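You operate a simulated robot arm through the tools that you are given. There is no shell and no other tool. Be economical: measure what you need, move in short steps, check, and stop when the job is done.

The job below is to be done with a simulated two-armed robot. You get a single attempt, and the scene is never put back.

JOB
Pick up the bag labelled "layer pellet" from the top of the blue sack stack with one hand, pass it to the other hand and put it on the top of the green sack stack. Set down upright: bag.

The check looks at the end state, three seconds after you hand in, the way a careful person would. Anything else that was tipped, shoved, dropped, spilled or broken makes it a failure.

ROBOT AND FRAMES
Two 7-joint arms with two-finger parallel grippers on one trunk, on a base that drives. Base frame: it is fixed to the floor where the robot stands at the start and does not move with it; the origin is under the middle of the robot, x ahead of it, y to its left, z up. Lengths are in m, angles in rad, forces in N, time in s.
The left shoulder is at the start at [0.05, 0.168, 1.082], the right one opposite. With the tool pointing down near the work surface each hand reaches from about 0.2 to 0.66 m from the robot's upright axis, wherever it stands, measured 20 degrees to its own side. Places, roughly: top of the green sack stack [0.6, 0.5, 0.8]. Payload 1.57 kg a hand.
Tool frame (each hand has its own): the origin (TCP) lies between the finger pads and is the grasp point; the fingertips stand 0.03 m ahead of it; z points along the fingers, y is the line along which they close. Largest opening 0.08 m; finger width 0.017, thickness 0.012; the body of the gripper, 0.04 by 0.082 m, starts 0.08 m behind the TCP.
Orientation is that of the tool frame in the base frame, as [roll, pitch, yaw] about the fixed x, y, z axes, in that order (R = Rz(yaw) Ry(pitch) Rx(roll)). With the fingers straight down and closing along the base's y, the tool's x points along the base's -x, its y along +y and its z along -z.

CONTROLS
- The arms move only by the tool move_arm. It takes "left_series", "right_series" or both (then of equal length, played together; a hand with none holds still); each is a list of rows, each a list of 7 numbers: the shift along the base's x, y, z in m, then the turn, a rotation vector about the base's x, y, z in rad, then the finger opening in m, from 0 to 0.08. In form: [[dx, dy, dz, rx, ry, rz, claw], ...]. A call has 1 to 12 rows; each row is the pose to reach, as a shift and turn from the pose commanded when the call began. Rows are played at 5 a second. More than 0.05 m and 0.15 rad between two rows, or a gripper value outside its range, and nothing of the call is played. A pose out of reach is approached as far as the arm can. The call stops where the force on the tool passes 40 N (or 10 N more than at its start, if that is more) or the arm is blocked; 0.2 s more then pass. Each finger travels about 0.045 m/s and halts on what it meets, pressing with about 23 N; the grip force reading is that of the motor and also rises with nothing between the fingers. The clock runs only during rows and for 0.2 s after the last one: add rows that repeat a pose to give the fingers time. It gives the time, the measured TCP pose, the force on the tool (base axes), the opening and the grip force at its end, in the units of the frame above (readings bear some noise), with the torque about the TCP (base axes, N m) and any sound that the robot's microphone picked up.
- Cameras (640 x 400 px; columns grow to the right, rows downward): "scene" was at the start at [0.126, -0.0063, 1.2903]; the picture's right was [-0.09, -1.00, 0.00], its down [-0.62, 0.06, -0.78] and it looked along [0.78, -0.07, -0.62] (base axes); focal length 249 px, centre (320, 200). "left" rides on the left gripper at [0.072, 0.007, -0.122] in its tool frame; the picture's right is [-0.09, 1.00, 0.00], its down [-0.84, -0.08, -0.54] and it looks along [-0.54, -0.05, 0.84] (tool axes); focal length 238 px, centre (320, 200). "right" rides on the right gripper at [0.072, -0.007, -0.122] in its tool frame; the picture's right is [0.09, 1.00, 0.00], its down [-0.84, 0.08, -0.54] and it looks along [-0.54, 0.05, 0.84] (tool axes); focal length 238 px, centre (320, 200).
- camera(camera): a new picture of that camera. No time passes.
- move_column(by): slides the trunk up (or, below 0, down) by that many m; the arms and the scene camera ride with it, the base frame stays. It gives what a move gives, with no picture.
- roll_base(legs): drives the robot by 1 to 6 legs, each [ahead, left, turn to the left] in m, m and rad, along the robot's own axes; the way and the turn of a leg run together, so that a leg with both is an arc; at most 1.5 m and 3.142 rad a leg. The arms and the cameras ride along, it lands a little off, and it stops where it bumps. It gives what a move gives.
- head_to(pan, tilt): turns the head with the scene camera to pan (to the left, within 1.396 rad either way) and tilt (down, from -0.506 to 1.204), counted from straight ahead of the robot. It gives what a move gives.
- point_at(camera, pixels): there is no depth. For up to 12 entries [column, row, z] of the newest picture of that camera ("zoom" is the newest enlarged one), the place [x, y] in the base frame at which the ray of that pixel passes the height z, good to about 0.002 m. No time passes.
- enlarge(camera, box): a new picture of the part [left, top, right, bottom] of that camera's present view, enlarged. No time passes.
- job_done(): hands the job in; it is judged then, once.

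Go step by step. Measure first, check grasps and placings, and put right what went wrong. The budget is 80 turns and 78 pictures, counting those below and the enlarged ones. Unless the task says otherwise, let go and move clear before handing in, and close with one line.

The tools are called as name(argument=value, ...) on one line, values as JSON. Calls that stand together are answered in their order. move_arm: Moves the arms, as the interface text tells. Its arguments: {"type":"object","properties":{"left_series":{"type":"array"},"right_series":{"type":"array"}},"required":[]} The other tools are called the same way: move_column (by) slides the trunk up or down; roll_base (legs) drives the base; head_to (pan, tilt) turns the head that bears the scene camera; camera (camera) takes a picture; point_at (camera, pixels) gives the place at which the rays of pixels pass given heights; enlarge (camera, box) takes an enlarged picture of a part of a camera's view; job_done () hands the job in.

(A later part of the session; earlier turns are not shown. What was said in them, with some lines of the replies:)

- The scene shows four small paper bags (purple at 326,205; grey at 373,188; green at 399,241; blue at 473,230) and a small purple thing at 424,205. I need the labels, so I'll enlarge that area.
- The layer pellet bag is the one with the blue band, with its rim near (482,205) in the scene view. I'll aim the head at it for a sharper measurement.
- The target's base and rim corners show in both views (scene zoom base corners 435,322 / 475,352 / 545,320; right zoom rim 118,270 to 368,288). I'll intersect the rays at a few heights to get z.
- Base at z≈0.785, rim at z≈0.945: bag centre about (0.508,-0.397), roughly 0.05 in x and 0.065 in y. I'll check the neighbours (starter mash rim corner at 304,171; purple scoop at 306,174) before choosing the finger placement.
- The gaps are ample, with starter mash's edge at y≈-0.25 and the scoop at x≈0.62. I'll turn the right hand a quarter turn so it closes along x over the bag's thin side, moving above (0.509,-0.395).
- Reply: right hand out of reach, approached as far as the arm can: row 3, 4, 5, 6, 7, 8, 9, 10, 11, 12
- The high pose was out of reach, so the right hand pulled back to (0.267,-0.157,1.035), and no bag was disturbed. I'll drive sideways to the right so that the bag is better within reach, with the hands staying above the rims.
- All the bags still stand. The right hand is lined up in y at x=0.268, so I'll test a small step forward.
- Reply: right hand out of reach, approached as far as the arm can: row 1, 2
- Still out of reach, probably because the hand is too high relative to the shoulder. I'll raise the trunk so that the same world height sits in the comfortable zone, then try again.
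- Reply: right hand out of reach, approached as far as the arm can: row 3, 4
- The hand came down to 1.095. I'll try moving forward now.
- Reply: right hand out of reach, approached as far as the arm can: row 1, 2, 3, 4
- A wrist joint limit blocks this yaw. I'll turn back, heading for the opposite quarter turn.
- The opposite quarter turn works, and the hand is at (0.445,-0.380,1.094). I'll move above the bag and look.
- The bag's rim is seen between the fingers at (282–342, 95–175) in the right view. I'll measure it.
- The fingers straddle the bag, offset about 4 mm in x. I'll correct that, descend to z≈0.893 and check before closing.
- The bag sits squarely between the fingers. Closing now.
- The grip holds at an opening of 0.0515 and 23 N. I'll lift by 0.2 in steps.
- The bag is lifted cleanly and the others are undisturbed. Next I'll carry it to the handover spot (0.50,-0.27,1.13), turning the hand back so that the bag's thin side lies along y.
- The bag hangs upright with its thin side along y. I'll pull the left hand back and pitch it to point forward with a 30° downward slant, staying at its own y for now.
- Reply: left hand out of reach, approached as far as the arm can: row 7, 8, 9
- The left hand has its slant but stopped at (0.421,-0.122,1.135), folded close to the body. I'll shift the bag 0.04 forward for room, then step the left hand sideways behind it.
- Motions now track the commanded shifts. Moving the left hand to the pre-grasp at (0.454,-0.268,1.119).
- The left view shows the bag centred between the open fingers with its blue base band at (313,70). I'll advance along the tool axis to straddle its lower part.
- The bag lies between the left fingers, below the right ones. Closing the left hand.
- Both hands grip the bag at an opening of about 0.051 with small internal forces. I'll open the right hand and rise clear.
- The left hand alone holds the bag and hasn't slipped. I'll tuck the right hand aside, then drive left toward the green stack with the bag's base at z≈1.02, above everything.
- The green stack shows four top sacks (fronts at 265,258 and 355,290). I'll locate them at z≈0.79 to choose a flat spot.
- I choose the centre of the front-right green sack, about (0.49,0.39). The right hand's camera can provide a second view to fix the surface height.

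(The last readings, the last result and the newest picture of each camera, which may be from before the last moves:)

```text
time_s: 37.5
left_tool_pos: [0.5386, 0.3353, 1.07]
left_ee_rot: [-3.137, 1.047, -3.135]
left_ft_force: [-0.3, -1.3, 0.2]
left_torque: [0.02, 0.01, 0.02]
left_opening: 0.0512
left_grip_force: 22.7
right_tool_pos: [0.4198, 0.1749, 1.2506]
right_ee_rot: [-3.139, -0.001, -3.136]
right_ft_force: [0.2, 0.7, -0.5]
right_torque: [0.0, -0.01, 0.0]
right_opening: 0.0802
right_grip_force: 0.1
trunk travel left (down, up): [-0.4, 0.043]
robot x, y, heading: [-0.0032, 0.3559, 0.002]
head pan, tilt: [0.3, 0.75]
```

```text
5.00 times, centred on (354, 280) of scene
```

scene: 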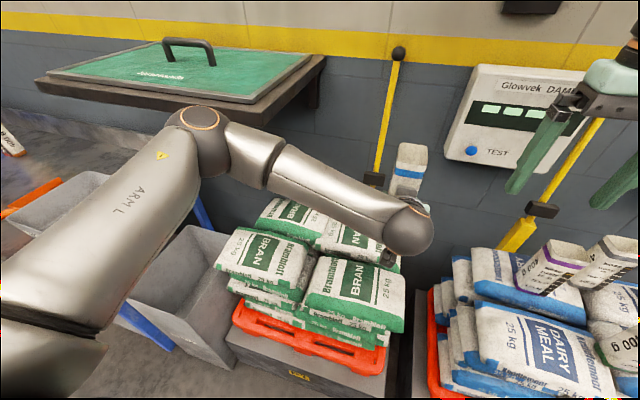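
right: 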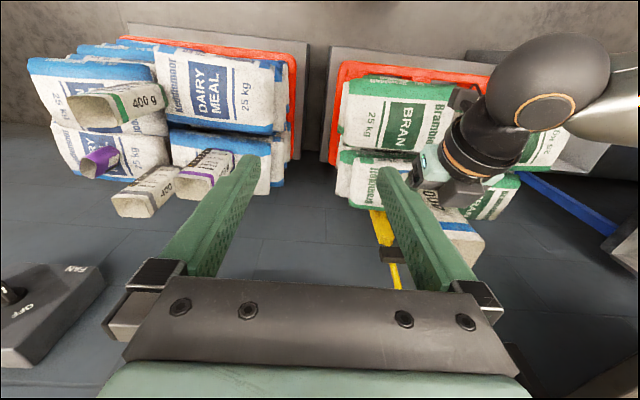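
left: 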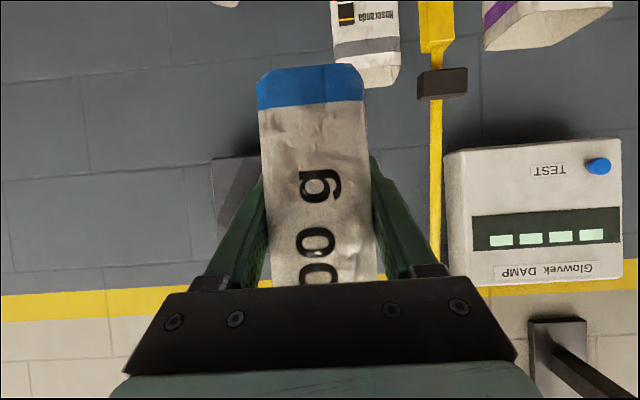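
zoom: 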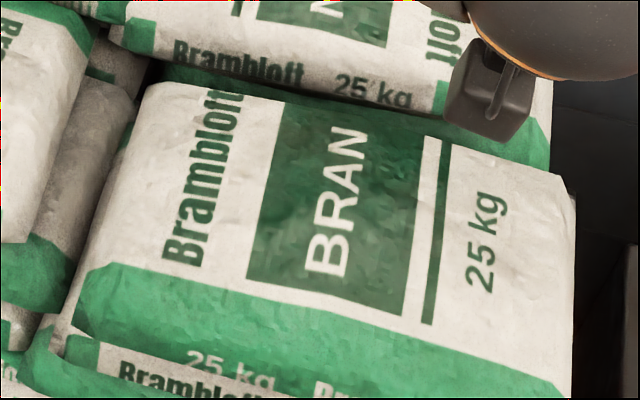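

I'll match the green BRAN block's corners in the right view.

point_at(camera="zoom", pixels=[[285, 103, 0.78], [425, 130, 0.78], [403, 316, 0.78], [247, 279, 0.78], [285, 103, 0.82], [425, 130, 0.82], [403, 316, 0.82], [247, 279, 0.82]])

enlarge(camera="right", box=[330, 70, 458, 150])

```text
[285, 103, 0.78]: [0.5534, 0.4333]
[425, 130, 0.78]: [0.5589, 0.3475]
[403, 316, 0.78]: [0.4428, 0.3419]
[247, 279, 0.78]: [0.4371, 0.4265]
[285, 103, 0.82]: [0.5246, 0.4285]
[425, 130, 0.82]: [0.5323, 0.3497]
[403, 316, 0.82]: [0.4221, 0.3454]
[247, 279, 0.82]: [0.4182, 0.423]
```

```text
5.00 times, centred on (394, 110) of right
```

zoom: 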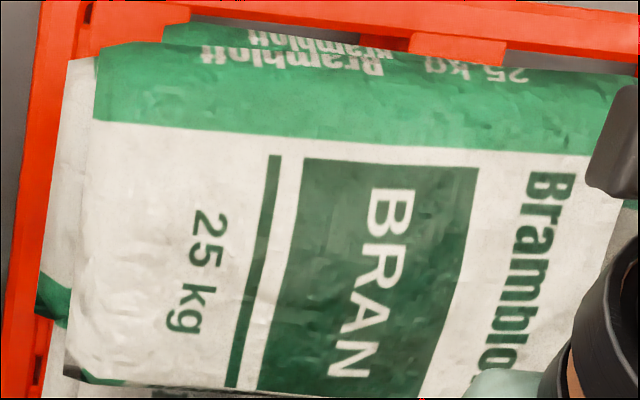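

point_at(camera="zoom", pixels=[[303, 158, 0.76], [478, 167, 0.76], [258, 390, 0.76], [303, 158, 0.78], [478, 167, 0.78], [258, 390, 0.78], [303, 158, 0.82], [478, 167, 0.82], [258, 390, 0.82]])

```text
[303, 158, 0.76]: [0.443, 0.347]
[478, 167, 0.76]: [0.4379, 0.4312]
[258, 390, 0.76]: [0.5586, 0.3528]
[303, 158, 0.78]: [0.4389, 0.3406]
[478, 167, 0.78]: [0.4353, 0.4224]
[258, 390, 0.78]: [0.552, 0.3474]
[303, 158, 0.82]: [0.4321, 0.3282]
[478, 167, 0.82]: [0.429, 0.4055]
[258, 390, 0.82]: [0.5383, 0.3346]
```

The block's surface comes out at z≈0.785, with its centre at (0.495,0.385). I'll move over it and descend partway, leaving about 6 cm of clearance.

move_arm(left_series=[[-0.015, 0.02, 0, 0, 0, 0, 0.035], [-0.03, 0.04, 0, 0, 0, 0, 0.035], [-0.044, 0.05, -0.03, 0, 0, 0, 0.035], [-0.044, 0.05, -0.06, 0, 0, 0, 0.035], [-0.044, 0.05, -0.09, 0, 0, 0, 0.035], [-0.044, 0.05, -0.12, 0, 0, 0, 0.035], [-0.044, 0.05, -0.15, 0, 0, 0, 0.035], [-0.044, 0.05, -0.17, 0, 0, 0, 0.035]])

camera(camera="scene")

camera(camera="right")

```text
time_s: 39.3
left_tool_pos: [0.4958, 0.3848, 0.8987]
left_ee_rot: [-3.136, 1.048, -3.132]
left_ft_force: [-0.5, -0.3, 0.8]
left_torque: [0.01, 0.0, -0.02]
left_opening: 0.0513
left_grip_force: 23.2
right_tool_pos: [0.4197, 0.1741, 1.2497]
right_ee_rot: [3.141, -0.001, -3.136]
right_ft_force: [-0.3, -0.7, 0.1]
right_torque: [0.0, -0.01, -0.02]
right_opening: 0.0799
right_grip_force: 0.0
trunk travel left (down, up): [-0.4, 0.043]
robot x, y, heading: [-0.0015, 0.3519, 0.006]
head pan, tilt: [0.3, 0.75]
```

```text
43 pictures are left
```

scene: 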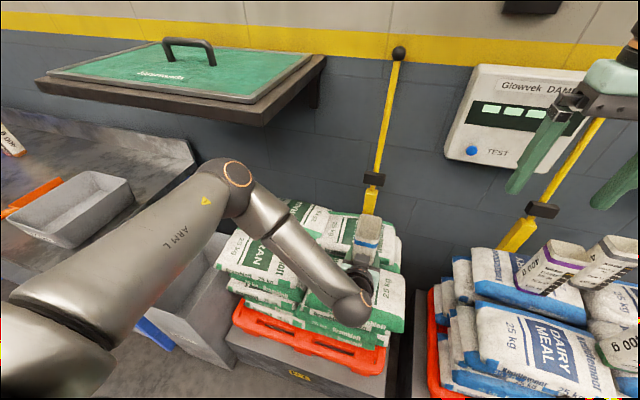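

```text
42 pictures are left
```

right: 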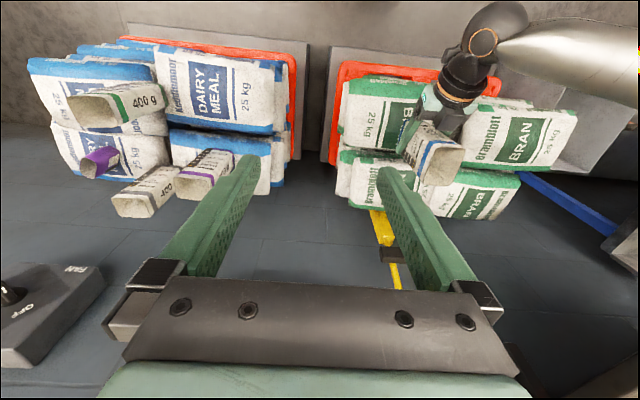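

All clear. Descending to just above the expected contact, and then in fine steps.

move_arm(left_series=[[0, 0, -0.02, 0, 0, 0, 0.035], [0, 0, -0.04, 0, 0, 0, 0.035], [0, 0, -0.052, 0, 0, 0, 0.035]])

enlarge(camera="right", box=[340, 70, 500, 170])

camera(camera="left")

```text
time_s: 40.1
left_tool_pos: [0.4966, 0.3858, 0.8468]
left_ee_rot: [-3.136, 1.047, -3.133]
left_ft_force: [0.4, 0.5, -0.7]
left_torque: [-0.01, 0.01, 0.01]
left_opening: 0.0512
left_grip_force: 23.2
right_tool_pos: [0.4203, 0.174, 1.2498]
right_ee_rot: [-3.141, 0.001, -3.135]
right_ft_force: [0.2, -0.7, -0.5]
right_torque: [0.01, -0.02, -0.01]
right_opening: 0.0798
right_grip_force: 0.1
trunk travel left (down, up): [-0.4, 0.043]
robot x, y, heading: [-0.0033, 0.3537, 0.006]
head pan, tilt: [0.3, 0.75]
```

```text
4.00 times, centred on (420, 120) of right
```

zoom: 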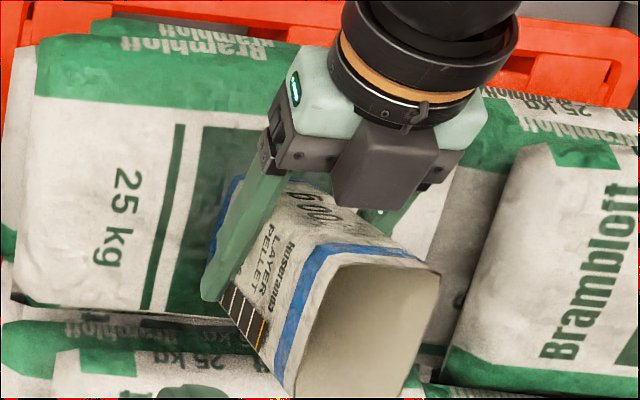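

```text
40 pictures are left
```

left: 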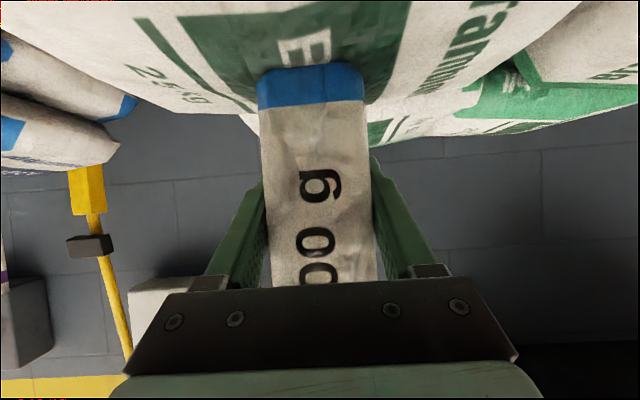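

The bag is just above the sack, with no contact force yet. Stepping down by 6 mm.

move_arm(left_series=[[0, 0, -0.002, 0, 0, 0, 0.035], [0, 0, -0.004, 0, 0, 0, 0.035], [0, 0, -0.006, 0, 0, 0, 0.035]])

move_arm(left_series=[[0, 0, -0.0015, 0, 0, 0, 0.035], [0, 0, -0.003, 0, 0, 0, 0.035]])

```text
time_s: 40.9
left_tool_pos: [0.4962, 0.3855, 0.8408]
left_ee_rot: [-3.139, 1.048, -3.135]
left_ft_force: [0.9, -0.7, 0.3]
left_torque: [0.0, 0.0, -0.01]
left_opening: 0.051
left_grip_force: 23.6
right_tool_pos: [0.4207, 0.1749, 1.2489]
right_ee_rot: [-3.14, 0.001, -3.136]
right_ft_force: [0.5, -0.1, -0.1]
right_torque: [0.0, 0.02, 0.0]
right_opening: 0.08
right_grip_force: 0.1
trunk travel left (down, up): [-0.4, 0.043]
robot x, y, heading: [0.0014, 0.3541, 0.005]
head pan, tilt: [0.3, 0.75]
```

```text
time_s: 41.5
left_tool_pos: [0.4947, 0.3851, 0.8382]
left_ee_rot: [-3.139, 1.047, -3.133]
left_ft_force: [-0.2, 0.0, 0.4]
left_torque: [0.01, -0.01, -0.01]
left_opening: 0.0508
left_grip_force: 22.7
right_tool_pos: [0.4196, 0.1738, 1.2498]
right_ee_rot: [-3.14, -0.001, -3.136]
right_ft_force: [-0.4, 0.0, 0.0]
right_torque: [0.0, 0.0, -0.02]
right_opening: 0.0801
right_grip_force: 0.1
trunk travel left (down, up): [-0.4, 0.043]
robot x, y, heading: [0.0013, 0.3535, 0.008]
head pan, tilt: [0.3, 0.75]
```

Still no contact at 0.838. Continuing down in 3 mm pieces.

move_arm(left_series=[[0, 0, -0.0015, 0, 0, 0, 0.035], [0, 0, -0.003, 0, 0, 0, 0.035]])

enlarge(camera="left", box=[240, 30, 400, 130])

```text
time_s: 42.1
left_tool_pos: [0.4951, 0.3848, 0.8347]
left_ee_rot: [-3.139, 1.045, -3.132]
left_ft_force: [-0.1, -0.3, -0.2]
left_torque: [0.03, 0.01, -0.02]
left_opening: 0.0509
left_grip_force: 23.1
right_tool_pos: [0.4196, 0.1748, 1.2506]
right_ee_rot: [-3.139, 0.0, -3.136]
right_ft_force: [0.1, 0.5, 0.7]
right_torque: [0.0, 0.02, 0.01]
right_opening: 0.0798
right_grip_force: 0.0
trunk travel left (down, up): [-0.4, 0.043]
robot x, y, heading: [-0.0012, 0.3519, 0.009]
head pan, tilt: [0.3, 0.75]
```

```text
4.00 times, centred on (320, 80) of left
```

zoom: 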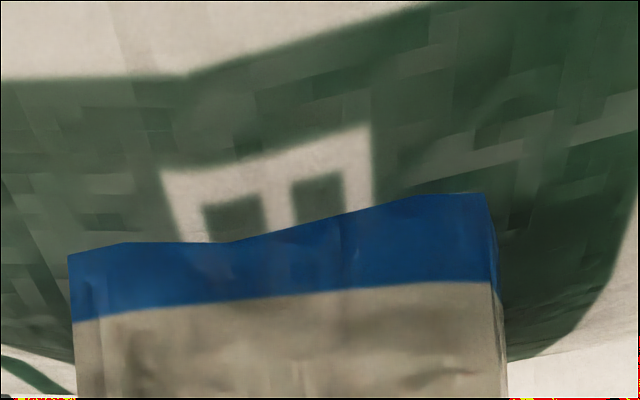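

There is still no force, but the sack appears to hide part of the base band in the left view (row cut from 68,255 to 490,195 in the zoom). I'll check from the other cameras.

enlarge(camera="right", box=[370, 80, 482, 150])

enlarge(camera="scene", box=[300, 210, 428, 290])

camera(camera="left")

```text
5.71 times, centred on (426, 115) of right
```

zoom: 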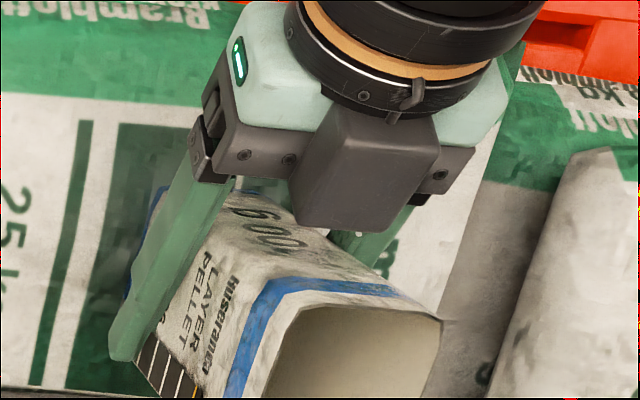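

```text
5.00 times, centred on (364, 250) of scene
```

zoom: 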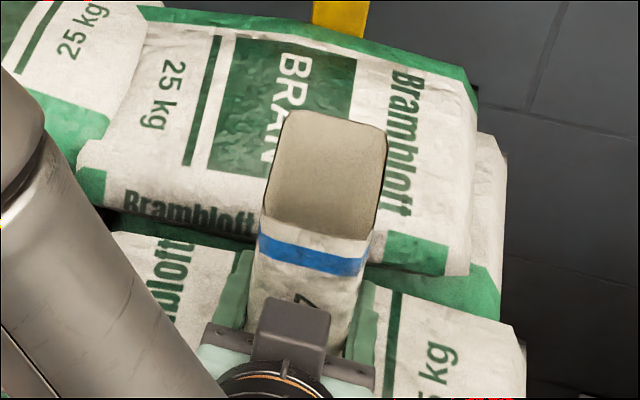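

```text
36 pictures are left
```

left: 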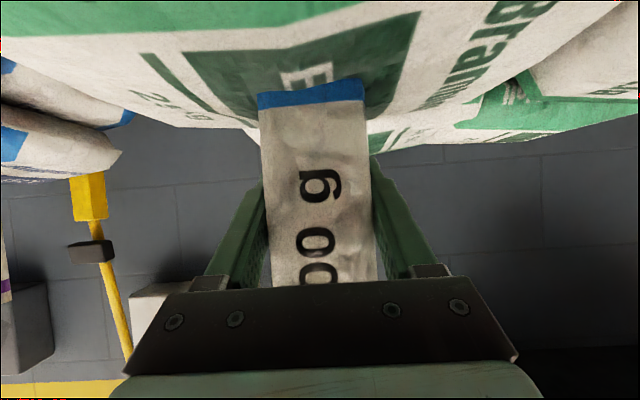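

The hanging bag showed a taller base band than when it stood on the blue sack, so bags evidently sink a little into the sack's skin. I'll continue down until I feel a force.

move_arm(left_series=[[0, 0, -0.001, 0, 0, 0, 0.035], [0, 0, -0.002, 0, 0, 0, 0.035]])

move_arm(left_series=[[0, 0, -0.001, 0, 0, 0, 0.035], [0, 0, -0.002, 0, 0, 0, 0.035]])

```text
time_s: 42.7
left_tool_pos: [0.4948, 0.3849, 0.8346]
left_ee_rot: [-3.137, 1.05, -3.132]
left_ft_force: [-1.4, 0.0, 4.2]
left_torque: [0.07, 0.11, 0.0]
left_opening: 0.051
left_grip_force: 23.4
right_tool_pos: [0.4185, 0.1737, 1.251]
right_ee_rot: [-3.141, 0.002, -3.135]
right_ft_force: [0.2, -0.4, 0.7]
right_torque: [0.03, 0.0, 0.0]
right_opening: 0.0802
right_grip_force: 0.1
trunk travel left (down, up): [-0.4, 0.043]
robot x, y, heading: [-0.0049, 0.3519, 0.005]
head pan, tilt: [0.3, 0.75]
```

```text
time_s: 43.3
left_tool_pos: [0.4946, 0.3849, 0.8348]
left_ee_rot: [-3.137, 1.053, -3.134]
left_ft_force: [-2.4, 0.5, 17.1]
left_torque: [0.13, 0.54, 0.03]
left_opening: 0.0512
left_grip_force: 23.0
right_tool_pos: [0.4183, 0.1753, 1.2498]
right_ee_rot: [-3.141, 0.001, -3.137]
right_ft_force: [-0.4, 1.3, -0.2]
right_torque: [0.02, 0.01, 0.03]
right_opening: 0.0801
right_grip_force: 0.0
trunk travel left (down, up): [-0.4, 0.043]
robot x, y, heading: [-0.0007, 0.3522, 0.001]
head pan, tilt: [0.3, 0.75]
```

Contact confirmed, with 17 N upward at TCP z≈0.835. I'll back off 3 mm to relieve the pressure, check, then open gently.

move_arm(left_series=[[0, 0, 0.001, 0, 0, 0, 0.035], [0, 0, 0.0025, 0, 0, 0, 0.035], [0, 0, 0.0025, 0, 0, 0, 0.035]])

camera(camera="left")

```text
time_s: 44.1
left_tool_pos: [0.4951, 0.3853, 0.8334]
left_ee_rot: [-3.139, 1.046, -3.135]
left_ft_force: [2.8, 0.1, 5.9]
left_torque: [0.0, -0.19, 0.0]
left_opening: 0.0511
left_grip_force: 23.1
right_tool_pos: [0.4193, 0.1744, 1.2499]
right_ee_rot: [-3.141, 0.0, -3.137]
right_ft_force: [0.7, -0.4, 0.2]
right_torque: [-0.01, 0.0, 0.02]
right_opening: 0.08
right_grip_force: 0.0
trunk travel left (down, up): [-0.4, 0.043]
robot x, y, heading: [0.0003, 0.3561, 0.004]
head pan, tilt: [0.3, 0.75]
```

```text
35 pictures are left
```

left: 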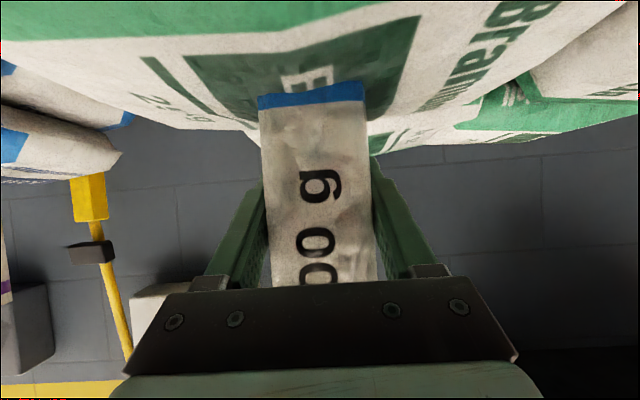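

The load has dropped to 6 N and the bag seats flat. Opening the left fingers.

move_arm(left_series=[[0, 0, 0.001, 0, 0, 0, 0.05], [0, 0, 0.001, 0, 0, 0, 0.055], [0, 0, 0.001, 0, 0, 0, 0.065], [0, 0, 0.001, 0, 0, 0, 0.08], [0, 0, 0.001, 0, 0, 0, 0.08], [0, 0, 0.001, 0, 0, 0, 0.08]])

camera(camera="left")

enlarge(camera="right", box=[370, 80, 482, 150])

```text
time_s: 45.5
left_tool_pos: [0.4951, 0.386, 0.8361]
left_ee_rot: [-3.138, 1.047, -3.134]
left_ft_force: [-0.4, 0.4, 0.1]
left_torque: [0.01, -0.01, -0.04]
left_opening: 0.0802
left_grip_force: 0.1
right_tool_pos: [0.4194, 0.1731, 1.25]
right_ee_rot: [3.141, -0.002, -3.135]
right_ft_force: [-0.2, 0.9, -0.1]
right_torque: [0.03, -0.02, -0.01]
right_opening: 0.08
right_grip_force: 0.1
trunk travel left (down, up): [-0.4, 0.043]
robot x, y, heading: [0.0009, 0.3551, 0.005]
head pan, tilt: [0.3, 0.75]
```

```text
34 pictures are left
```

left: 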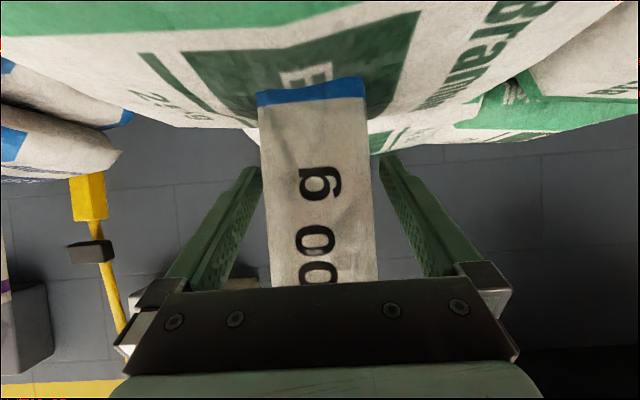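

```text
5.71 times, centred on (426, 115) of right
```

zoom: 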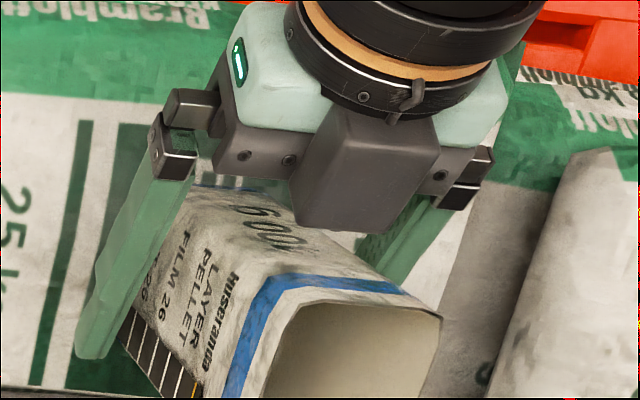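

The bag stands free with fingers clear on both sides. The arm is near its folded limit when pulling back, so I'll back the base straight away instead.

roll_base(legs=[[-0.15, 0, 0]])

camera(camera="left")

camera(camera="scene")

```text
time_s: 46.9
left_tool_pos: [0.3433, 0.3832, 0.8351]
left_ee_rot: [-3.137, 1.047, -3.135]
left_ft_force: [1.0, -0.6, 0.3]
left_torque: [0.0, 0.02, 0.02]
left_opening: 0.08
left_grip_force: 0.0
right_tool_pos: [0.2686, 0.1738, 1.2502]
right_ee_rot: [-3.14, 0.001, -3.137]
right_ft_force: [0.3, -0.6, 0.6]
right_torque: [0.0, -0.02, -0.02]
right_opening: 0.0798
right_grip_force: 0.0
trunk travel left (down, up): [-0.4, 0.043]
robot x, y, heading: [-0.1512, 0.3518, 0.006]
head pan, tilt: [0.3, 0.75]
```

```text
32 pictures are left
```

left: 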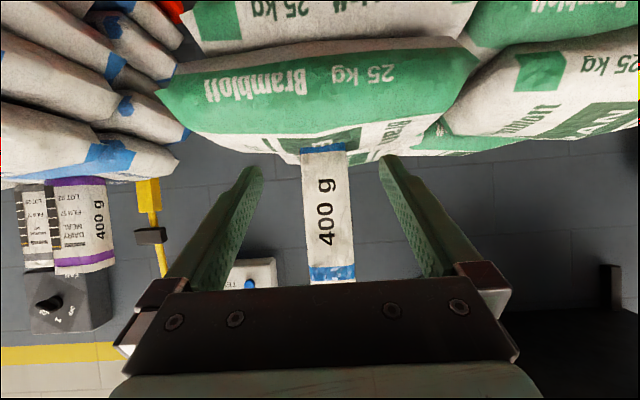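

```text
31 pictures are left
```

scene: 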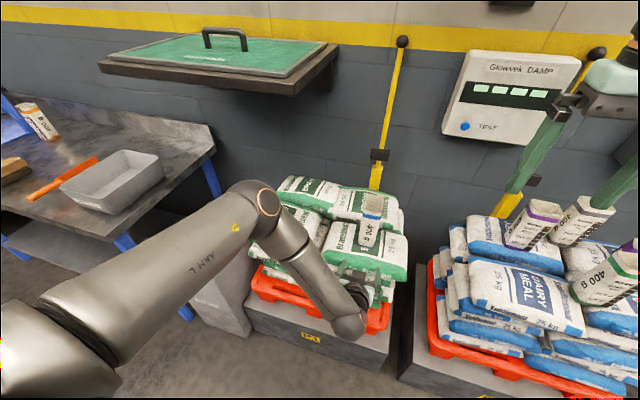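

The bag stands upright on the green sack at (370,215), with the left hand clear. A last check of the blue stack and a closer look at the bag.

enlarge(camera="scene", box=[310, 170, 438, 250])

head_to(pan=-0.4, tilt=0.6)

camera(camera="scene")

```text
5.00 times, centred on (374, 210) of scene
```

zoom: 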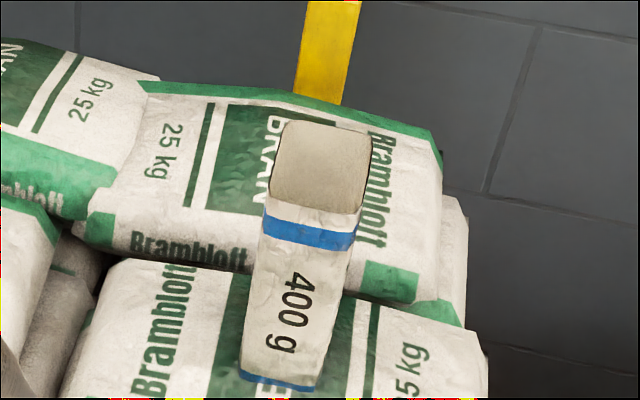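

```text
time_s: 48.0
left_tool_pos: [0.3443, 0.3841, 0.8351]
left_ee_rot: [-3.138, 1.047, -3.134]
left_ft_force: [0.6, -0.7, -0.2]
left_torque: [0.02, 0.02, 0.01]
left_opening: 0.0799
left_grip_force: 0.0
right_tool_pos: [0.2698, 0.1742, 1.2496]
right_ee_rot: [-3.14, -0.002, -3.138]
right_ft_force: [-0.1, -0.4, 0.1]
right_torque: [-0.03, -0.01, -0.02]
right_opening: 0.0801
right_grip_force: 0.0
trunk travel left (down, up): [-0.4, 0.043]
robot x, y, heading: [-0.1526, 0.3541, 0.007]
head pan, tilt: [-0.4, 0.6]
```

```text
29 pictures are left
```

scene: 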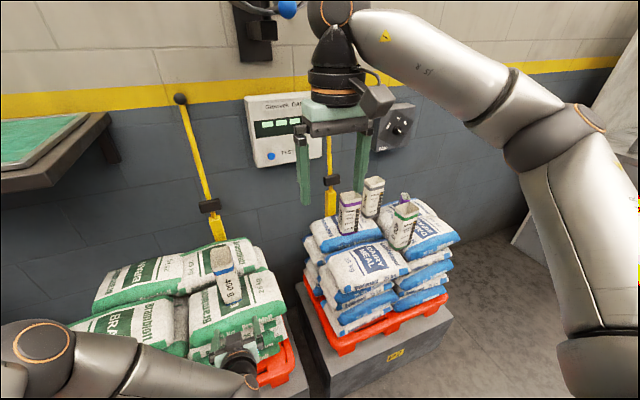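

The layer pellet bag is upright on the green stack at (225,270), the remaining bags and scoop stand as before, and both hands are clear. Handing in.

job_done()

```text
The job is handed in.
```

The layer pellet bag was lifted by the right hand, passed to the left, and now stands upright on the front-right sack of the green stack, with the other bags and the scoop still in place.
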